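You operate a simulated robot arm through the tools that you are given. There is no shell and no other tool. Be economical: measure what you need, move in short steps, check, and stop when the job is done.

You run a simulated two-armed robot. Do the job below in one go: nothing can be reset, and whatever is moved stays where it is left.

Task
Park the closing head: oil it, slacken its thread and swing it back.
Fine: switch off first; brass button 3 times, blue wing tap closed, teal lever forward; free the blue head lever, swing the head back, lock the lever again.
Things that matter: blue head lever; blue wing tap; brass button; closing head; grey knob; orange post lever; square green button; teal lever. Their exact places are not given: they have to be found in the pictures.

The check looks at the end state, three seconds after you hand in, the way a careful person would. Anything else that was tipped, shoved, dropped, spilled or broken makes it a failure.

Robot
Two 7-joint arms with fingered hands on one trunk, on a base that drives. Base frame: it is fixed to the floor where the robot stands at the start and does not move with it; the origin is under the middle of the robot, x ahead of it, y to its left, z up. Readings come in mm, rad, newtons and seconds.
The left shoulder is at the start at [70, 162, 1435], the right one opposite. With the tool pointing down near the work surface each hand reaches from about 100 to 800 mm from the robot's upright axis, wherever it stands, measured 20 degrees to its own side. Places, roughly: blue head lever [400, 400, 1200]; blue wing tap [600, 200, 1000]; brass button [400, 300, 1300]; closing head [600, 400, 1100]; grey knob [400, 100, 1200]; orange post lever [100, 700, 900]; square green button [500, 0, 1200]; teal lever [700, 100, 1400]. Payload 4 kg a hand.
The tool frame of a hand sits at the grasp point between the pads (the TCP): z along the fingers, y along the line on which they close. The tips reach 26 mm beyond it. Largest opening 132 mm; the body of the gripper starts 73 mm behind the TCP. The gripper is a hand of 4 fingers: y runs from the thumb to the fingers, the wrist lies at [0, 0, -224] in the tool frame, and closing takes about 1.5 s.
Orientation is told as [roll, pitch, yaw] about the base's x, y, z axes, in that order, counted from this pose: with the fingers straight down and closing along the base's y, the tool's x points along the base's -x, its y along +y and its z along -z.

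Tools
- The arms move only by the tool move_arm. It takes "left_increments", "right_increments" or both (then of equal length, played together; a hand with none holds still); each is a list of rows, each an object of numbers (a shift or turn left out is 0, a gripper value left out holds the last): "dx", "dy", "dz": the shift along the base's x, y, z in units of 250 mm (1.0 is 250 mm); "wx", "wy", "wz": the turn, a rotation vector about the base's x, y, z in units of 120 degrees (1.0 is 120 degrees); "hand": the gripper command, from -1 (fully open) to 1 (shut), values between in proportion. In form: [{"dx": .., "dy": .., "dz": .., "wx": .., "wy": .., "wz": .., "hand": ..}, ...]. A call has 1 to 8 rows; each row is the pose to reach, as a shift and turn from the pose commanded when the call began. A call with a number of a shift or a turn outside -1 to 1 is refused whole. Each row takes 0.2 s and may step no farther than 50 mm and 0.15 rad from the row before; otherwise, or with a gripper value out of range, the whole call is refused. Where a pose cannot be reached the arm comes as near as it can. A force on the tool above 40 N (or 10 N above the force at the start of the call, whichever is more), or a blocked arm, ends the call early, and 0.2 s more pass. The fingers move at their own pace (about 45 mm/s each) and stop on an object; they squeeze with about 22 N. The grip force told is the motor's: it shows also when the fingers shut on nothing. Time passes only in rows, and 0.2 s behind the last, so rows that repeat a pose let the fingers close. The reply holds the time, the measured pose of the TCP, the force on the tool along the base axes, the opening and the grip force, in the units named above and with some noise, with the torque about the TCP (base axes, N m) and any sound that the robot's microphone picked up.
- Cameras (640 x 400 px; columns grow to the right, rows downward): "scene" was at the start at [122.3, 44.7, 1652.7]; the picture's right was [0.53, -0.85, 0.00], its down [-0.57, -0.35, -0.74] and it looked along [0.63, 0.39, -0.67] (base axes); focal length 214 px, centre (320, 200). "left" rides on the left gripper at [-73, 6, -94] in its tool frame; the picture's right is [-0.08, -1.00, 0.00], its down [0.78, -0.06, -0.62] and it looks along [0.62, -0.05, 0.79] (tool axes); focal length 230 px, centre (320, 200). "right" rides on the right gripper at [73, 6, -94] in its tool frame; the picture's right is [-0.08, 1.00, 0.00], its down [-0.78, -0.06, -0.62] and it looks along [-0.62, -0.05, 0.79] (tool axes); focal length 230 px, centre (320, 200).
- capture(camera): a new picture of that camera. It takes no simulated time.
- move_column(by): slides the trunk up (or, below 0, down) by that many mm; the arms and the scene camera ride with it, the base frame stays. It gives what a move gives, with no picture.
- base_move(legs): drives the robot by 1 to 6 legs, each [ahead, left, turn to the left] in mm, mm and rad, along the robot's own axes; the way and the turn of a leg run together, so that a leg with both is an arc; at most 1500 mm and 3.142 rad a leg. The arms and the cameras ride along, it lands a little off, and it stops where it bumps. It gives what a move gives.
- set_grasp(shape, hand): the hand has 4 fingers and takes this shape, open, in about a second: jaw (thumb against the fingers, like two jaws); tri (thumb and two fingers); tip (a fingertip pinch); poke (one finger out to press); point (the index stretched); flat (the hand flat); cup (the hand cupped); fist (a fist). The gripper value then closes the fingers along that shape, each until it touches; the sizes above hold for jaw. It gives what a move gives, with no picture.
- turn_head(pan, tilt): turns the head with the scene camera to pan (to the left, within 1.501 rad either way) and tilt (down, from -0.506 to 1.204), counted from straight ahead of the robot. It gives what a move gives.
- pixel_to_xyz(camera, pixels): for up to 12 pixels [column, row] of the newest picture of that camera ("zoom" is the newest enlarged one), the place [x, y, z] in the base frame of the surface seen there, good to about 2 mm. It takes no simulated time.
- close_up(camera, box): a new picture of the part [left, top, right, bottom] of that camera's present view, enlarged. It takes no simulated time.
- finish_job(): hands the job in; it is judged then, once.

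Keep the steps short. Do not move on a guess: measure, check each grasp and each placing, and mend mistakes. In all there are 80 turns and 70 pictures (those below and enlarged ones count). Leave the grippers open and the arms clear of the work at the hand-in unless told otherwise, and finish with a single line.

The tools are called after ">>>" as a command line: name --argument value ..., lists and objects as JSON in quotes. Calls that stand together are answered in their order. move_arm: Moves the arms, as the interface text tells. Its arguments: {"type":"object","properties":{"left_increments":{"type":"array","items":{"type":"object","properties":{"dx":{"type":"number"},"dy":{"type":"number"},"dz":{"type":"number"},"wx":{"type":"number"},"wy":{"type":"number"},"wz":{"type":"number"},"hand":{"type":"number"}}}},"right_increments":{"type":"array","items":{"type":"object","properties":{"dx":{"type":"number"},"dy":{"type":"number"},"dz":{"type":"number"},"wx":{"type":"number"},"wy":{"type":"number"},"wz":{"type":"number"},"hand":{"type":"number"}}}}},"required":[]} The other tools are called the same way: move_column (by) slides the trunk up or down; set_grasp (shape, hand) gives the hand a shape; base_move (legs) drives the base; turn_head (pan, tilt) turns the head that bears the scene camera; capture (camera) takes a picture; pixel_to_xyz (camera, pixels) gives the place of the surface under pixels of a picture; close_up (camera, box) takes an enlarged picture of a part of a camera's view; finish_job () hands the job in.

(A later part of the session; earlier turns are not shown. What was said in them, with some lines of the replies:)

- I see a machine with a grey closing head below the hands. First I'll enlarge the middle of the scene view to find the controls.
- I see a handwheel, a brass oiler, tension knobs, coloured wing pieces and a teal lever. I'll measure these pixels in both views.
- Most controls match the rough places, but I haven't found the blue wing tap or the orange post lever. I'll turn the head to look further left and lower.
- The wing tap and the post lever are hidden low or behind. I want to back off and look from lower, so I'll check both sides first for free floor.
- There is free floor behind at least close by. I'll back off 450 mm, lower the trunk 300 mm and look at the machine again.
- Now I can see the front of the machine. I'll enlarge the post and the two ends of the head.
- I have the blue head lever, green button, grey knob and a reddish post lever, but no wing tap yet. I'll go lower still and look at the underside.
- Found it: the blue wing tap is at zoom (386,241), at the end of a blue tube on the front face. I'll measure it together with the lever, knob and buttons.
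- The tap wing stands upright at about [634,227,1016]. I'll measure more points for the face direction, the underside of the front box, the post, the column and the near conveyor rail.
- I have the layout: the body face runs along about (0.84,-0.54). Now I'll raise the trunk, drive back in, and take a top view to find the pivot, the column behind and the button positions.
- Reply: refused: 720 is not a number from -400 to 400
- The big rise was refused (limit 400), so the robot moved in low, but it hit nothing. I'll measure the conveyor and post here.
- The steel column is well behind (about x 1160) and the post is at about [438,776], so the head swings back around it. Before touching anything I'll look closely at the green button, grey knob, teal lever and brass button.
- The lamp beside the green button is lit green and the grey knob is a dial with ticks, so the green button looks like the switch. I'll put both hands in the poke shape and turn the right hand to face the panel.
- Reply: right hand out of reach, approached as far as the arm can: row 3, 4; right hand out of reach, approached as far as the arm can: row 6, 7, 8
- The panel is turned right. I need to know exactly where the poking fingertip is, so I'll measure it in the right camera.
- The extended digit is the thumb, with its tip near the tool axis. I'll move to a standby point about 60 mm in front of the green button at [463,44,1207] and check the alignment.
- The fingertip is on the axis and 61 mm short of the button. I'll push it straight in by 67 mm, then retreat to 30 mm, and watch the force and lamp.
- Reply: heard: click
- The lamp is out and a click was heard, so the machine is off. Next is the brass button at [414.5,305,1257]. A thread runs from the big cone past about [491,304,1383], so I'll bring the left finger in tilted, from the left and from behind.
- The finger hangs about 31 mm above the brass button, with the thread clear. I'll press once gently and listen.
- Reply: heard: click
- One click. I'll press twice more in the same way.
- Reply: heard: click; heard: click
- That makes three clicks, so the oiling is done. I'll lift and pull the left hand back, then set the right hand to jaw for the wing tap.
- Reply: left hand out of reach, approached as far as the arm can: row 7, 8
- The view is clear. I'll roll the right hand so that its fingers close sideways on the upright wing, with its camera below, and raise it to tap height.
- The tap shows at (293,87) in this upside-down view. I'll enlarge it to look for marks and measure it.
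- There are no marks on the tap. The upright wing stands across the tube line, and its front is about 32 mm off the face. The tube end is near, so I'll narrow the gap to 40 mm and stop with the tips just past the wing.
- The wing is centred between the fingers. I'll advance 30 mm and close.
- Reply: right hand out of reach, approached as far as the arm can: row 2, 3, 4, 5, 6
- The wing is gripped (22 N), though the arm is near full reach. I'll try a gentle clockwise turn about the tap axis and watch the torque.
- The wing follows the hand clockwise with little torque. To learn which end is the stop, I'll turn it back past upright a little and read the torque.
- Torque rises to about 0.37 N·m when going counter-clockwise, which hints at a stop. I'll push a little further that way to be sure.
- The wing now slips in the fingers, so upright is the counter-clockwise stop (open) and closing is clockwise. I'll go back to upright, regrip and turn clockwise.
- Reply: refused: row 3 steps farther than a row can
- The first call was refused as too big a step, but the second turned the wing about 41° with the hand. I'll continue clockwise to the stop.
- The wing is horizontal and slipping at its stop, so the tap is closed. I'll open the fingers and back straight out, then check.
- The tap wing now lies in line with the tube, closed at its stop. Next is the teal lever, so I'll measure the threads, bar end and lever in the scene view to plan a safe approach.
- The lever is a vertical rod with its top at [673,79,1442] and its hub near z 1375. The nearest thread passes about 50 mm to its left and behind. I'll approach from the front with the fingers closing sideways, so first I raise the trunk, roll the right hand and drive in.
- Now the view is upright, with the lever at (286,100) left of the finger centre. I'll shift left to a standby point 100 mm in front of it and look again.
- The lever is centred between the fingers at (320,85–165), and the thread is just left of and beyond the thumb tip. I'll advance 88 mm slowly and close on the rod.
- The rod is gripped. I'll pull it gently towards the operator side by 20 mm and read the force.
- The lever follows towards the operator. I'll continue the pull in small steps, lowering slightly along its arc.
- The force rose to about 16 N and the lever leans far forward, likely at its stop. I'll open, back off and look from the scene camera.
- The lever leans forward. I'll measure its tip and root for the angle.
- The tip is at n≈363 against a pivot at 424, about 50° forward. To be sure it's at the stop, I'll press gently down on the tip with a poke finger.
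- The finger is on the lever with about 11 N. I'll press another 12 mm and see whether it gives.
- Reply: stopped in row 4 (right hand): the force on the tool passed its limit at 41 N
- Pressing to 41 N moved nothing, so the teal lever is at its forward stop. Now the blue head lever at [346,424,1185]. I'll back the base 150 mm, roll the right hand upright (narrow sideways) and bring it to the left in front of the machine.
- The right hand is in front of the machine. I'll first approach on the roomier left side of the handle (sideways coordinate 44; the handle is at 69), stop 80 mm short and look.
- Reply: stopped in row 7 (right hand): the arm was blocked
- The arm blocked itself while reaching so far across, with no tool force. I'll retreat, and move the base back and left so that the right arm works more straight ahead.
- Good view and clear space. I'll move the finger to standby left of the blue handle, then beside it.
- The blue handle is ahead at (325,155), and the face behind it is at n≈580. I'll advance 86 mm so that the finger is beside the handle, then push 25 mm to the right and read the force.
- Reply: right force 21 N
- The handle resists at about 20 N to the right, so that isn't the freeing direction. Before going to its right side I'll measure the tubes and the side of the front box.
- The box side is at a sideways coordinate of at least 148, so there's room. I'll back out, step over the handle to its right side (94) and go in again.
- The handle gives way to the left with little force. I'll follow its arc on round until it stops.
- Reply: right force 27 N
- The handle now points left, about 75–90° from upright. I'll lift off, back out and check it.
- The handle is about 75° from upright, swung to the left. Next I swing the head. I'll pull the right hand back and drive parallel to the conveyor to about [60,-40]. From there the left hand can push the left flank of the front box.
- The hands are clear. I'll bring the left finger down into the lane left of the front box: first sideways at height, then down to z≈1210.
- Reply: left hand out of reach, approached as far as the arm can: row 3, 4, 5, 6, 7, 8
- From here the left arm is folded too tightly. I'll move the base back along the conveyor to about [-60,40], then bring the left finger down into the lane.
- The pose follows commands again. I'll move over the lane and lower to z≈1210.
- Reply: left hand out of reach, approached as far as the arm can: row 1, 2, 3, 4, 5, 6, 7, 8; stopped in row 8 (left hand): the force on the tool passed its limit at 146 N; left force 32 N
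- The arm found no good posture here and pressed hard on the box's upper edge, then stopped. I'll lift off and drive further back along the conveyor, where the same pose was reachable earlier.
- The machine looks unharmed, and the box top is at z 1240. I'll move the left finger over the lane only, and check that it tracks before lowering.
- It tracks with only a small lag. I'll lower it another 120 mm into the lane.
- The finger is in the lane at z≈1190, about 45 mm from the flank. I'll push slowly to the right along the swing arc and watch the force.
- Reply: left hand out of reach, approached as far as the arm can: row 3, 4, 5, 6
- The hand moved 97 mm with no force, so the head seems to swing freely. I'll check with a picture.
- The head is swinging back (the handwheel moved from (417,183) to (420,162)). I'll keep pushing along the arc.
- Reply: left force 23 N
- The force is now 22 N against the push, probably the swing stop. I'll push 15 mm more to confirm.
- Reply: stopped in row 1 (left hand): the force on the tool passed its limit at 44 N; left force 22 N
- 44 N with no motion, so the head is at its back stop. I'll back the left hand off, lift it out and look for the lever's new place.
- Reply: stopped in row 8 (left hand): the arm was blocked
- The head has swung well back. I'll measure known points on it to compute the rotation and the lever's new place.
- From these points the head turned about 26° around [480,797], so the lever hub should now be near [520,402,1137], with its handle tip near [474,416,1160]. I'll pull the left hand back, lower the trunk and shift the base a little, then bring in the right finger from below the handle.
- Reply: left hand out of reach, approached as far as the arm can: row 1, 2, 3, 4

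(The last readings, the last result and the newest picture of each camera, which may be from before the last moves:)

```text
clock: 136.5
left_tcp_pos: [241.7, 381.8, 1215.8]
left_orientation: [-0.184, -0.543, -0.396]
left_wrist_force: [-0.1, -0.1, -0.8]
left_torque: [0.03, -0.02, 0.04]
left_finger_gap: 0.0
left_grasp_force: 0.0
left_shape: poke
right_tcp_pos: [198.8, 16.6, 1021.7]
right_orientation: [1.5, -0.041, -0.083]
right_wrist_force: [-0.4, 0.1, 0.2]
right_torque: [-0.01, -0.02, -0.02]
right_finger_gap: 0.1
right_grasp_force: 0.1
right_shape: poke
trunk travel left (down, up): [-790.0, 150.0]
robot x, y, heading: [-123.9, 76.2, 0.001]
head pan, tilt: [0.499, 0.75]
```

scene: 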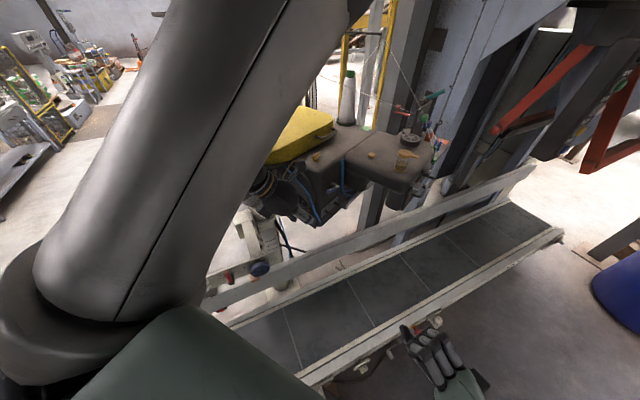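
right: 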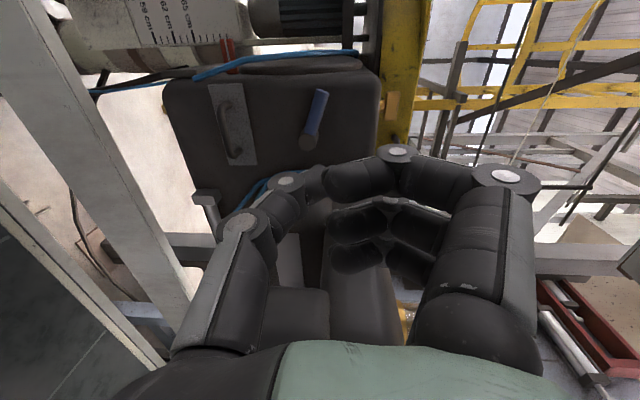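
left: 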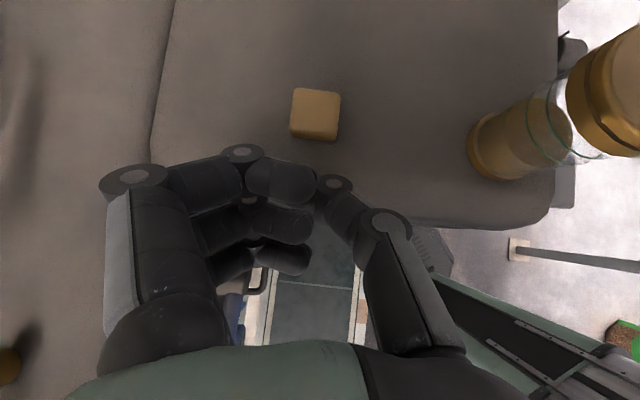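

Now I'll bring the right finger to standby at about [475,250,1120] and look.

>>> move_arm --right_increments '[{"dx": 0.133, "dy": 0.087, "dz": 0.06}, {"dx": 0.267, "dy": 0.173, "dz": 0.12}, {"dx": 0.4, "dy": 0.26, "dz": 0.18}, {"dx": 0.533, "dy": 0.347, "dz": 0.24}, {"dx": 0.667, "dy": 0.433, "dz": 0.3}, {"dx": 0.8, "dy": 0.52, "dz": 0.36}]'

>>> move_arm --right_increments '[{"dx": 0.1, "dy": 0.137}, {"dx": 0.2, "dy": 0.275}, {"dx": 0.304, "dy": 0.412, "dz": 0.03}, {"dx": 0.304, "dy": 0.412, "dz": 0.03}]'

>>> capture --camera "right"

```text
clock: 137.9
left_tcp_pos: [245.1, 383.3, 1214.4]
left_orientation: [-0.186, -0.54, -0.395]
left_wrist_force: [0.0, 0.5, 0.3]
left_torque: [0.02, 0.02, 0.02]
left_finger_gap: 0.0
left_grasp_force: 0.1
left_shape: poke
right_tcp_pos: [401.1, 146.8, 1113.1]
right_orientation: [1.496, -0.039, -0.084]
right_wrist_force: [0.5, 1.1, -0.5]
right_torque: [0.01, 0.01, 0.0]
right_finger_gap: 0.0
right_grasp_force: 0.0
right_shape: poke
trunk travel left (down, up): [-790.0, 150.0]
robot x, y, heading: [-125.7, 76.5, 0.005]
head pan, tilt: [0.499, 0.75]
```

```text
clock: 138.9
left_tcp_pos: [243.4, 380.2, 1215.3]
left_orientation: [-0.182, -0.54, -0.396]
left_wrist_force: [0.1, -0.3, -0.1]
left_torque: [0.05, 0.03, 0.03]
left_finger_gap: 0.0
left_grasp_force: 0.0
left_shape: poke
right_tcp_pos: [476.9, 251.4, 1118.8]
right_orientation: [1.498, -0.041, -0.083]
right_wrist_force: [-0.5, -0.1, 0.1]
right_torque: [0.05, 0.0, 0.03]
right_finger_gap: 0.0
right_grasp_force: 0.0
right_shape: poke
trunk travel left (down, up): [-790.0, 150.0]
robot x, y, heading: [-123.7, 78.1, 0.006]
head pan, tilt: [0.499, 0.75]
```

```text
1 pictures are left
```

right: 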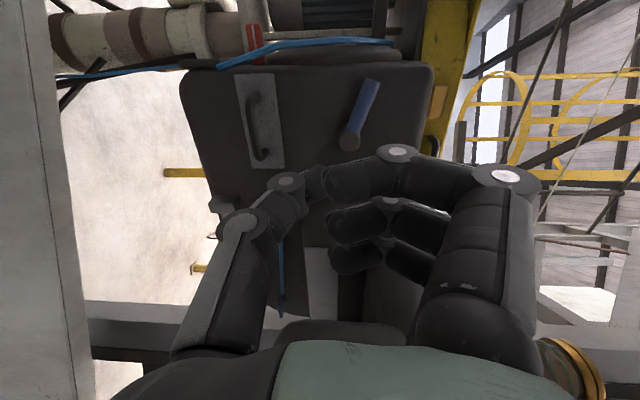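

The freed handle is clear, from the hub (350,142) to the tip (370,85). I'll measure it.

>>> pixel_to_xyz --camera "right" --pixels '[[349, 143], [357, 128], [361, 115], [366, 100], [371, 84], [340, 110], [320, 130], [400, 120], [353, 120], [372, 110]]'

```text
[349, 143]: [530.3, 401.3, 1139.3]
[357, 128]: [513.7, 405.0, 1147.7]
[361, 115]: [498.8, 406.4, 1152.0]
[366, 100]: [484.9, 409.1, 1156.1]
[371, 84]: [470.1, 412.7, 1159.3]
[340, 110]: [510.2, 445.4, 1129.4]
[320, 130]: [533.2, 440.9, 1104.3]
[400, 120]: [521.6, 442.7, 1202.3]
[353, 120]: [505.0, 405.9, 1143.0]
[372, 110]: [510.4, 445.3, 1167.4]
```

The hub is at [530,402,1138] and the handle is about 75° off upright. I'll put the finger under the handle, then sweep it up and right along the arc to upright.

>>> move_arm --right_increments '[{"dx": 0.005, "dy": 0.16}, {"dx": 0.01, "dy": 0.32}, {"dx": 0.015, "dy": 0.46}, {"dx": 0.02, "dy": 0.58}, {"dx": 0.02, "dy": 0.58}]'

>>> move_arm --right_increments '[{"dz": 0.05}, {"dz": 0.102}, {"dx": 0.012, "dz": 0.148}, {"dx": 0.034, "dz": 0.192}, {"dx": 0.067, "dy": -0.005, "dz": 0.227}, {"dx": 0.108, "dy": -0.01, "dz": 0.252}, {"dx": 0.14, "dy": -0.014, "dz": 0.26}]'

```text
clock: 140.1
left_tcp_pos: [242.7, 381.1, 1216.2]
left_orientation: [-0.184, -0.541, -0.397]
left_wrist_force: [-0.6, -0.4, -0.4]
left_torque: [0.01, 0.03, 0.0]
left_finger_gap: 0.0
left_grasp_force: 0.2
left_shape: poke
right_tcp_pos: [481.8, 395.9, 1120.2]
right_orientation: [1.5, -0.041, -0.084]
right_wrist_force: [-0.1, 0.1, -0.9]
right_torque: [0.02, -0.02, 0.0]
right_finger_gap: 0.1
right_grasp_force: 0.0
right_shape: poke
trunk travel left (down, up): [-790.0, 150.0]
robot x, y, heading: [-128.2, 77.9, 0.005]
head pan, tilt: [0.499, 0.75]
```

```text
clock: 141.7
left_tcp_pos: [239.9, 381.9, 1215.7]
left_orientation: [-0.183, -0.544, -0.397]
left_wrist_force: [0.0, -0.1, -0.2]
left_torque: [0.0, -0.01, 0.01]
left_finger_gap: 0.2
left_grasp_force: 0.1
left_shape: poke
right_tcp_pos: [511.9, 392.4, 1185.5]
right_orientation: [1.497, -0.04, -0.08]
right_wrist_force: [-10.2, -1.3, -6.6]
right_torque: [-0.15, 0.04, 0.12]
right_finger_gap: 0.0
right_grasp_force: 0.0
right_shape: poke
trunk travel left (down, up): [-790.0, 150.0]
robot x, y, heading: [-127.2, 78.1, 0.002]
head pan, tilt: [0.499, 0.75]
```

The handle is near upright and now resists with about 10 N. I'll press a little further right to seat it at the stop.

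>>> move_arm --right_increments '[{"dx": 0.02}, {"dx": 0.04}, {"dx": 0.052}, {"dx": 0.052}]'

```text
clock: 142.4
left_tcp_pos: [239.8, 381.4, 1217.0]
left_orientation: [-0.186, -0.542, -0.392]
left_wrist_force: [0.4, -0.6, -0.2]
left_torque: [-0.02, 0.03, 0.0]
left_finger_gap: 0.1
left_grasp_force: 0.0
left_shape: poke
right_tcp_pos: [513.2, 395.6, 1184.1]
right_orientation: [1.495, -0.037, -0.057]
right_wrist_force: [-26.2, -10.8, -0.6]
right_torque: [-0.04, 0.05, 0.33]
right_finger_gap: 0.0
right_grasp_force: 0.0
right_shape: poke
trunk travel left (down, up): [-790.0, 150.0]
robot x, y, heading: [-128.4, 76.3, 0.012]
head pan, tilt: [0.499, 0.75]
stopped in row 3 (right hand): the force on the tool passed its limit at 42 N (the readings are from after the stop); the commanded pose is now the measured one
```

42 N with no motion, so the handle is at its locked stop. I'll back the right hand out the way it came.

>>> move_arm --right_increments '[{"dx": -0.06}, {"dx": -0.1, "dy": -0.16}, {"dx": -0.14, "dy": -0.33}, {"dx": -0.18, "dy": -0.5}, {"dx": -0.25, "dy": -0.67}, {"dx": -0.35, "dy": -0.82}, {"dx": -0.5, "dy": -0.92}]'

>>> base_move --legs '[[-250, 0, 0]]'

>>> set_grasp --shape "jaw" --hand "right"

>>> set_grasp --shape "jaw" --hand "left"

>>> turn_head --pan 0.42 --tilt 0.45

>>> capture --camera "scene"

```text
clock: 144.0
left_tcp_pos: [240.0, 380.7, 1215.6]
left_orientation: [-0.184, -0.544, -0.395]
left_wrist_force: [0.3, 1.2, 0.2]
left_torque: [0.01, -0.03, 0.06]
left_finger_gap: 0.0
left_grasp_force: 0.1
left_shape: poke
right_tcp_pos: [392.0, 162.1, 1182.9]
right_orientation: [1.496, -0.037, -0.069]
right_wrist_force: [0.0, 0.2, -0.2]
right_torque: [0.0, 0.02, -0.05]
right_finger_gap: 0.0
right_grasp_force: 0.0
right_shape: poke
trunk travel left (down, up): [-790.0, 150.0]
robot x, y, heading: [-125.8, 80.8, 0.009]
head pan, tilt: [0.499, 0.75]
```

```text
clock: 145.8
left_tcp_pos: [-7.9, 381.1, 1215.1]
left_orientation: [-0.184, -0.541, -0.394]
left_wrist_force: [0.1, 0.0, 0.8]
left_torque: [0.0, 0.03, 0.02]
left_finger_gap: 0.0
left_grasp_force: 0.1
left_shape: poke
right_tcp_pos: [143.3, 161.8, 1181.7]
right_orientation: [1.494, -0.035, -0.068]
right_wrist_force: [-0.4, -0.5, -0.6]
right_torque: [0.0, -0.02, 0.06]
right_finger_gap: 0.1
right_grasp_force: 0.1
right_shape: poke
trunk travel left (down, up): [-790.0, 150.0]
robot x, y, heading: [-376.4, 71.6, 0.006]
head pan, tilt: [0.499, 0.75]
```

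```text
clock: 146.7
left_tcp_pos: [-9.9, 380.0, 1214.7]
left_orientation: [-0.186, -0.544, -0.394]
left_wrist_force: [-0.8, -0.5, -0.3]
left_torque: [0.01, 0.01, -0.03]
left_finger_gap: 0.0
left_grasp_force: 0.1
left_shape: poke
right_tcp_pos: [143.5, 162.9, 1182.2]
right_orientation: [1.495, -0.037, -0.067]
right_wrist_force: [0.5, 0.2, 0.9]
right_torque: [0.01, -0.01, -0.04]
right_finger_gap: 132.1
right_grasp_force: 0.0
right_shape: jaw
trunk travel left (down, up): [-790.0, 150.0]
robot x, y, heading: [-377.2, 76.3, 0.008]
head pan, tilt: [0.499, 0.75]
```

```text
clock: 147.6
left_tcp_pos: [-8.9, 380.1, 1216.2]
left_orientation: [-0.186, -0.542, -0.393]
left_wrist_force: [0.2, -0.9, 0.4]
left_torque: [0.01, 0.02, -0.03]
left_finger_gap: 132.0
left_grasp_force: 0.0
left_shape: jaw
right_tcp_pos: [142.0, 162.7, 1183.2]
right_orientation: [1.494, -0.036, -0.069]
right_wrist_force: [0.5, 0.3, 0.4]
right_torque: [0.0, 0.02, -0.01]
right_finger_gap: 131.9
right_grasp_force: 0.1
right_shape: jaw
trunk travel left (down, up): [-790.0, 150.0]
robot x, y, heading: [-376.3, 80.8, 0.005]
head pan, tilt: [0.499, 0.75]
```

```text
clock: 148.4
left_tcp_pos: [-8.3, 380.4, 1215.3]
left_orientation: [-0.185, -0.541, -0.393]
left_wrist_force: [0.3, 0.5, 0.2]
left_torque: [0.01, -0.04, 0.0]
left_finger_gap: 131.8
left_grasp_force: 0.0
left_shape: jaw
right_tcp_pos: [141.6, 161.1, 1181.0]
right_orientation: [1.494, -0.038, -0.068]
right_wrist_force: [0.5, -0.2, 0.2]
right_torque: [0.02, -0.03, 0.0]
right_finger_gap: 131.8
right_grasp_force: 0.0
right_shape: jaw
trunk travel left (down, up): [-790.0, 150.0]
robot x, y, heading: [-376.0, 77.8, 0.008]
head pan, tilt: [0.421, 0.45]
```

```text
0 pictures are left
```

scene: 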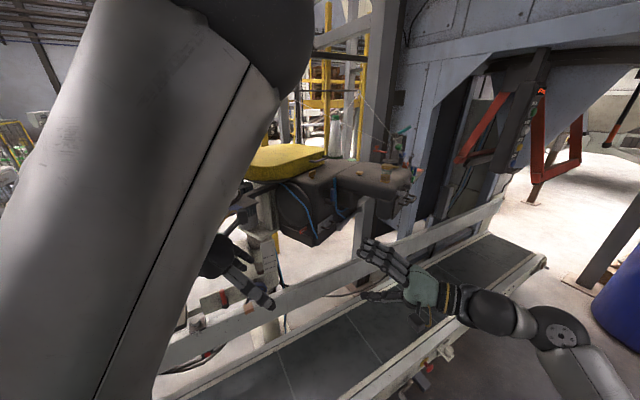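

The head stays back. I'll sample the head and lever positions once more in this last picture.

>>> pixel_to_xyz --camera "scene" --pixels '[[318, 188], [321, 188], [324, 188], [327, 188], [322, 192], [325, 184], [318, 180], [358, 175], [386, 172], [320, 196], [314, 190], [330, 190]]'

```text
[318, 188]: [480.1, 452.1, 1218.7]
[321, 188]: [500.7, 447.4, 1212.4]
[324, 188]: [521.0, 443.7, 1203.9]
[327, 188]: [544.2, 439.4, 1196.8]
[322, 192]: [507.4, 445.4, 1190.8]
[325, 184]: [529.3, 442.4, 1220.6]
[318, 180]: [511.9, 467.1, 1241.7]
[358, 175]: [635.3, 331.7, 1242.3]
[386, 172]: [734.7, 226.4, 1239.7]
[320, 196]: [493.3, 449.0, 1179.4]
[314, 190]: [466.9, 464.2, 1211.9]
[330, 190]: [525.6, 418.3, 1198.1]
```

The lever is upright at [526,418,1198], which is locked. The head is still at its back stop, the hands are open and clear, so I'm handing in.

>>> finish_job

```text
The job is handed in.
```

The closing head is parked: switched off, brass button pressed 3 times, blue wing tap closed, teal lever forward, head swung back to its stop and blue head lever locked again; at one point the left hand pressed the front box's upper edge at 146 N, with no damage seen.
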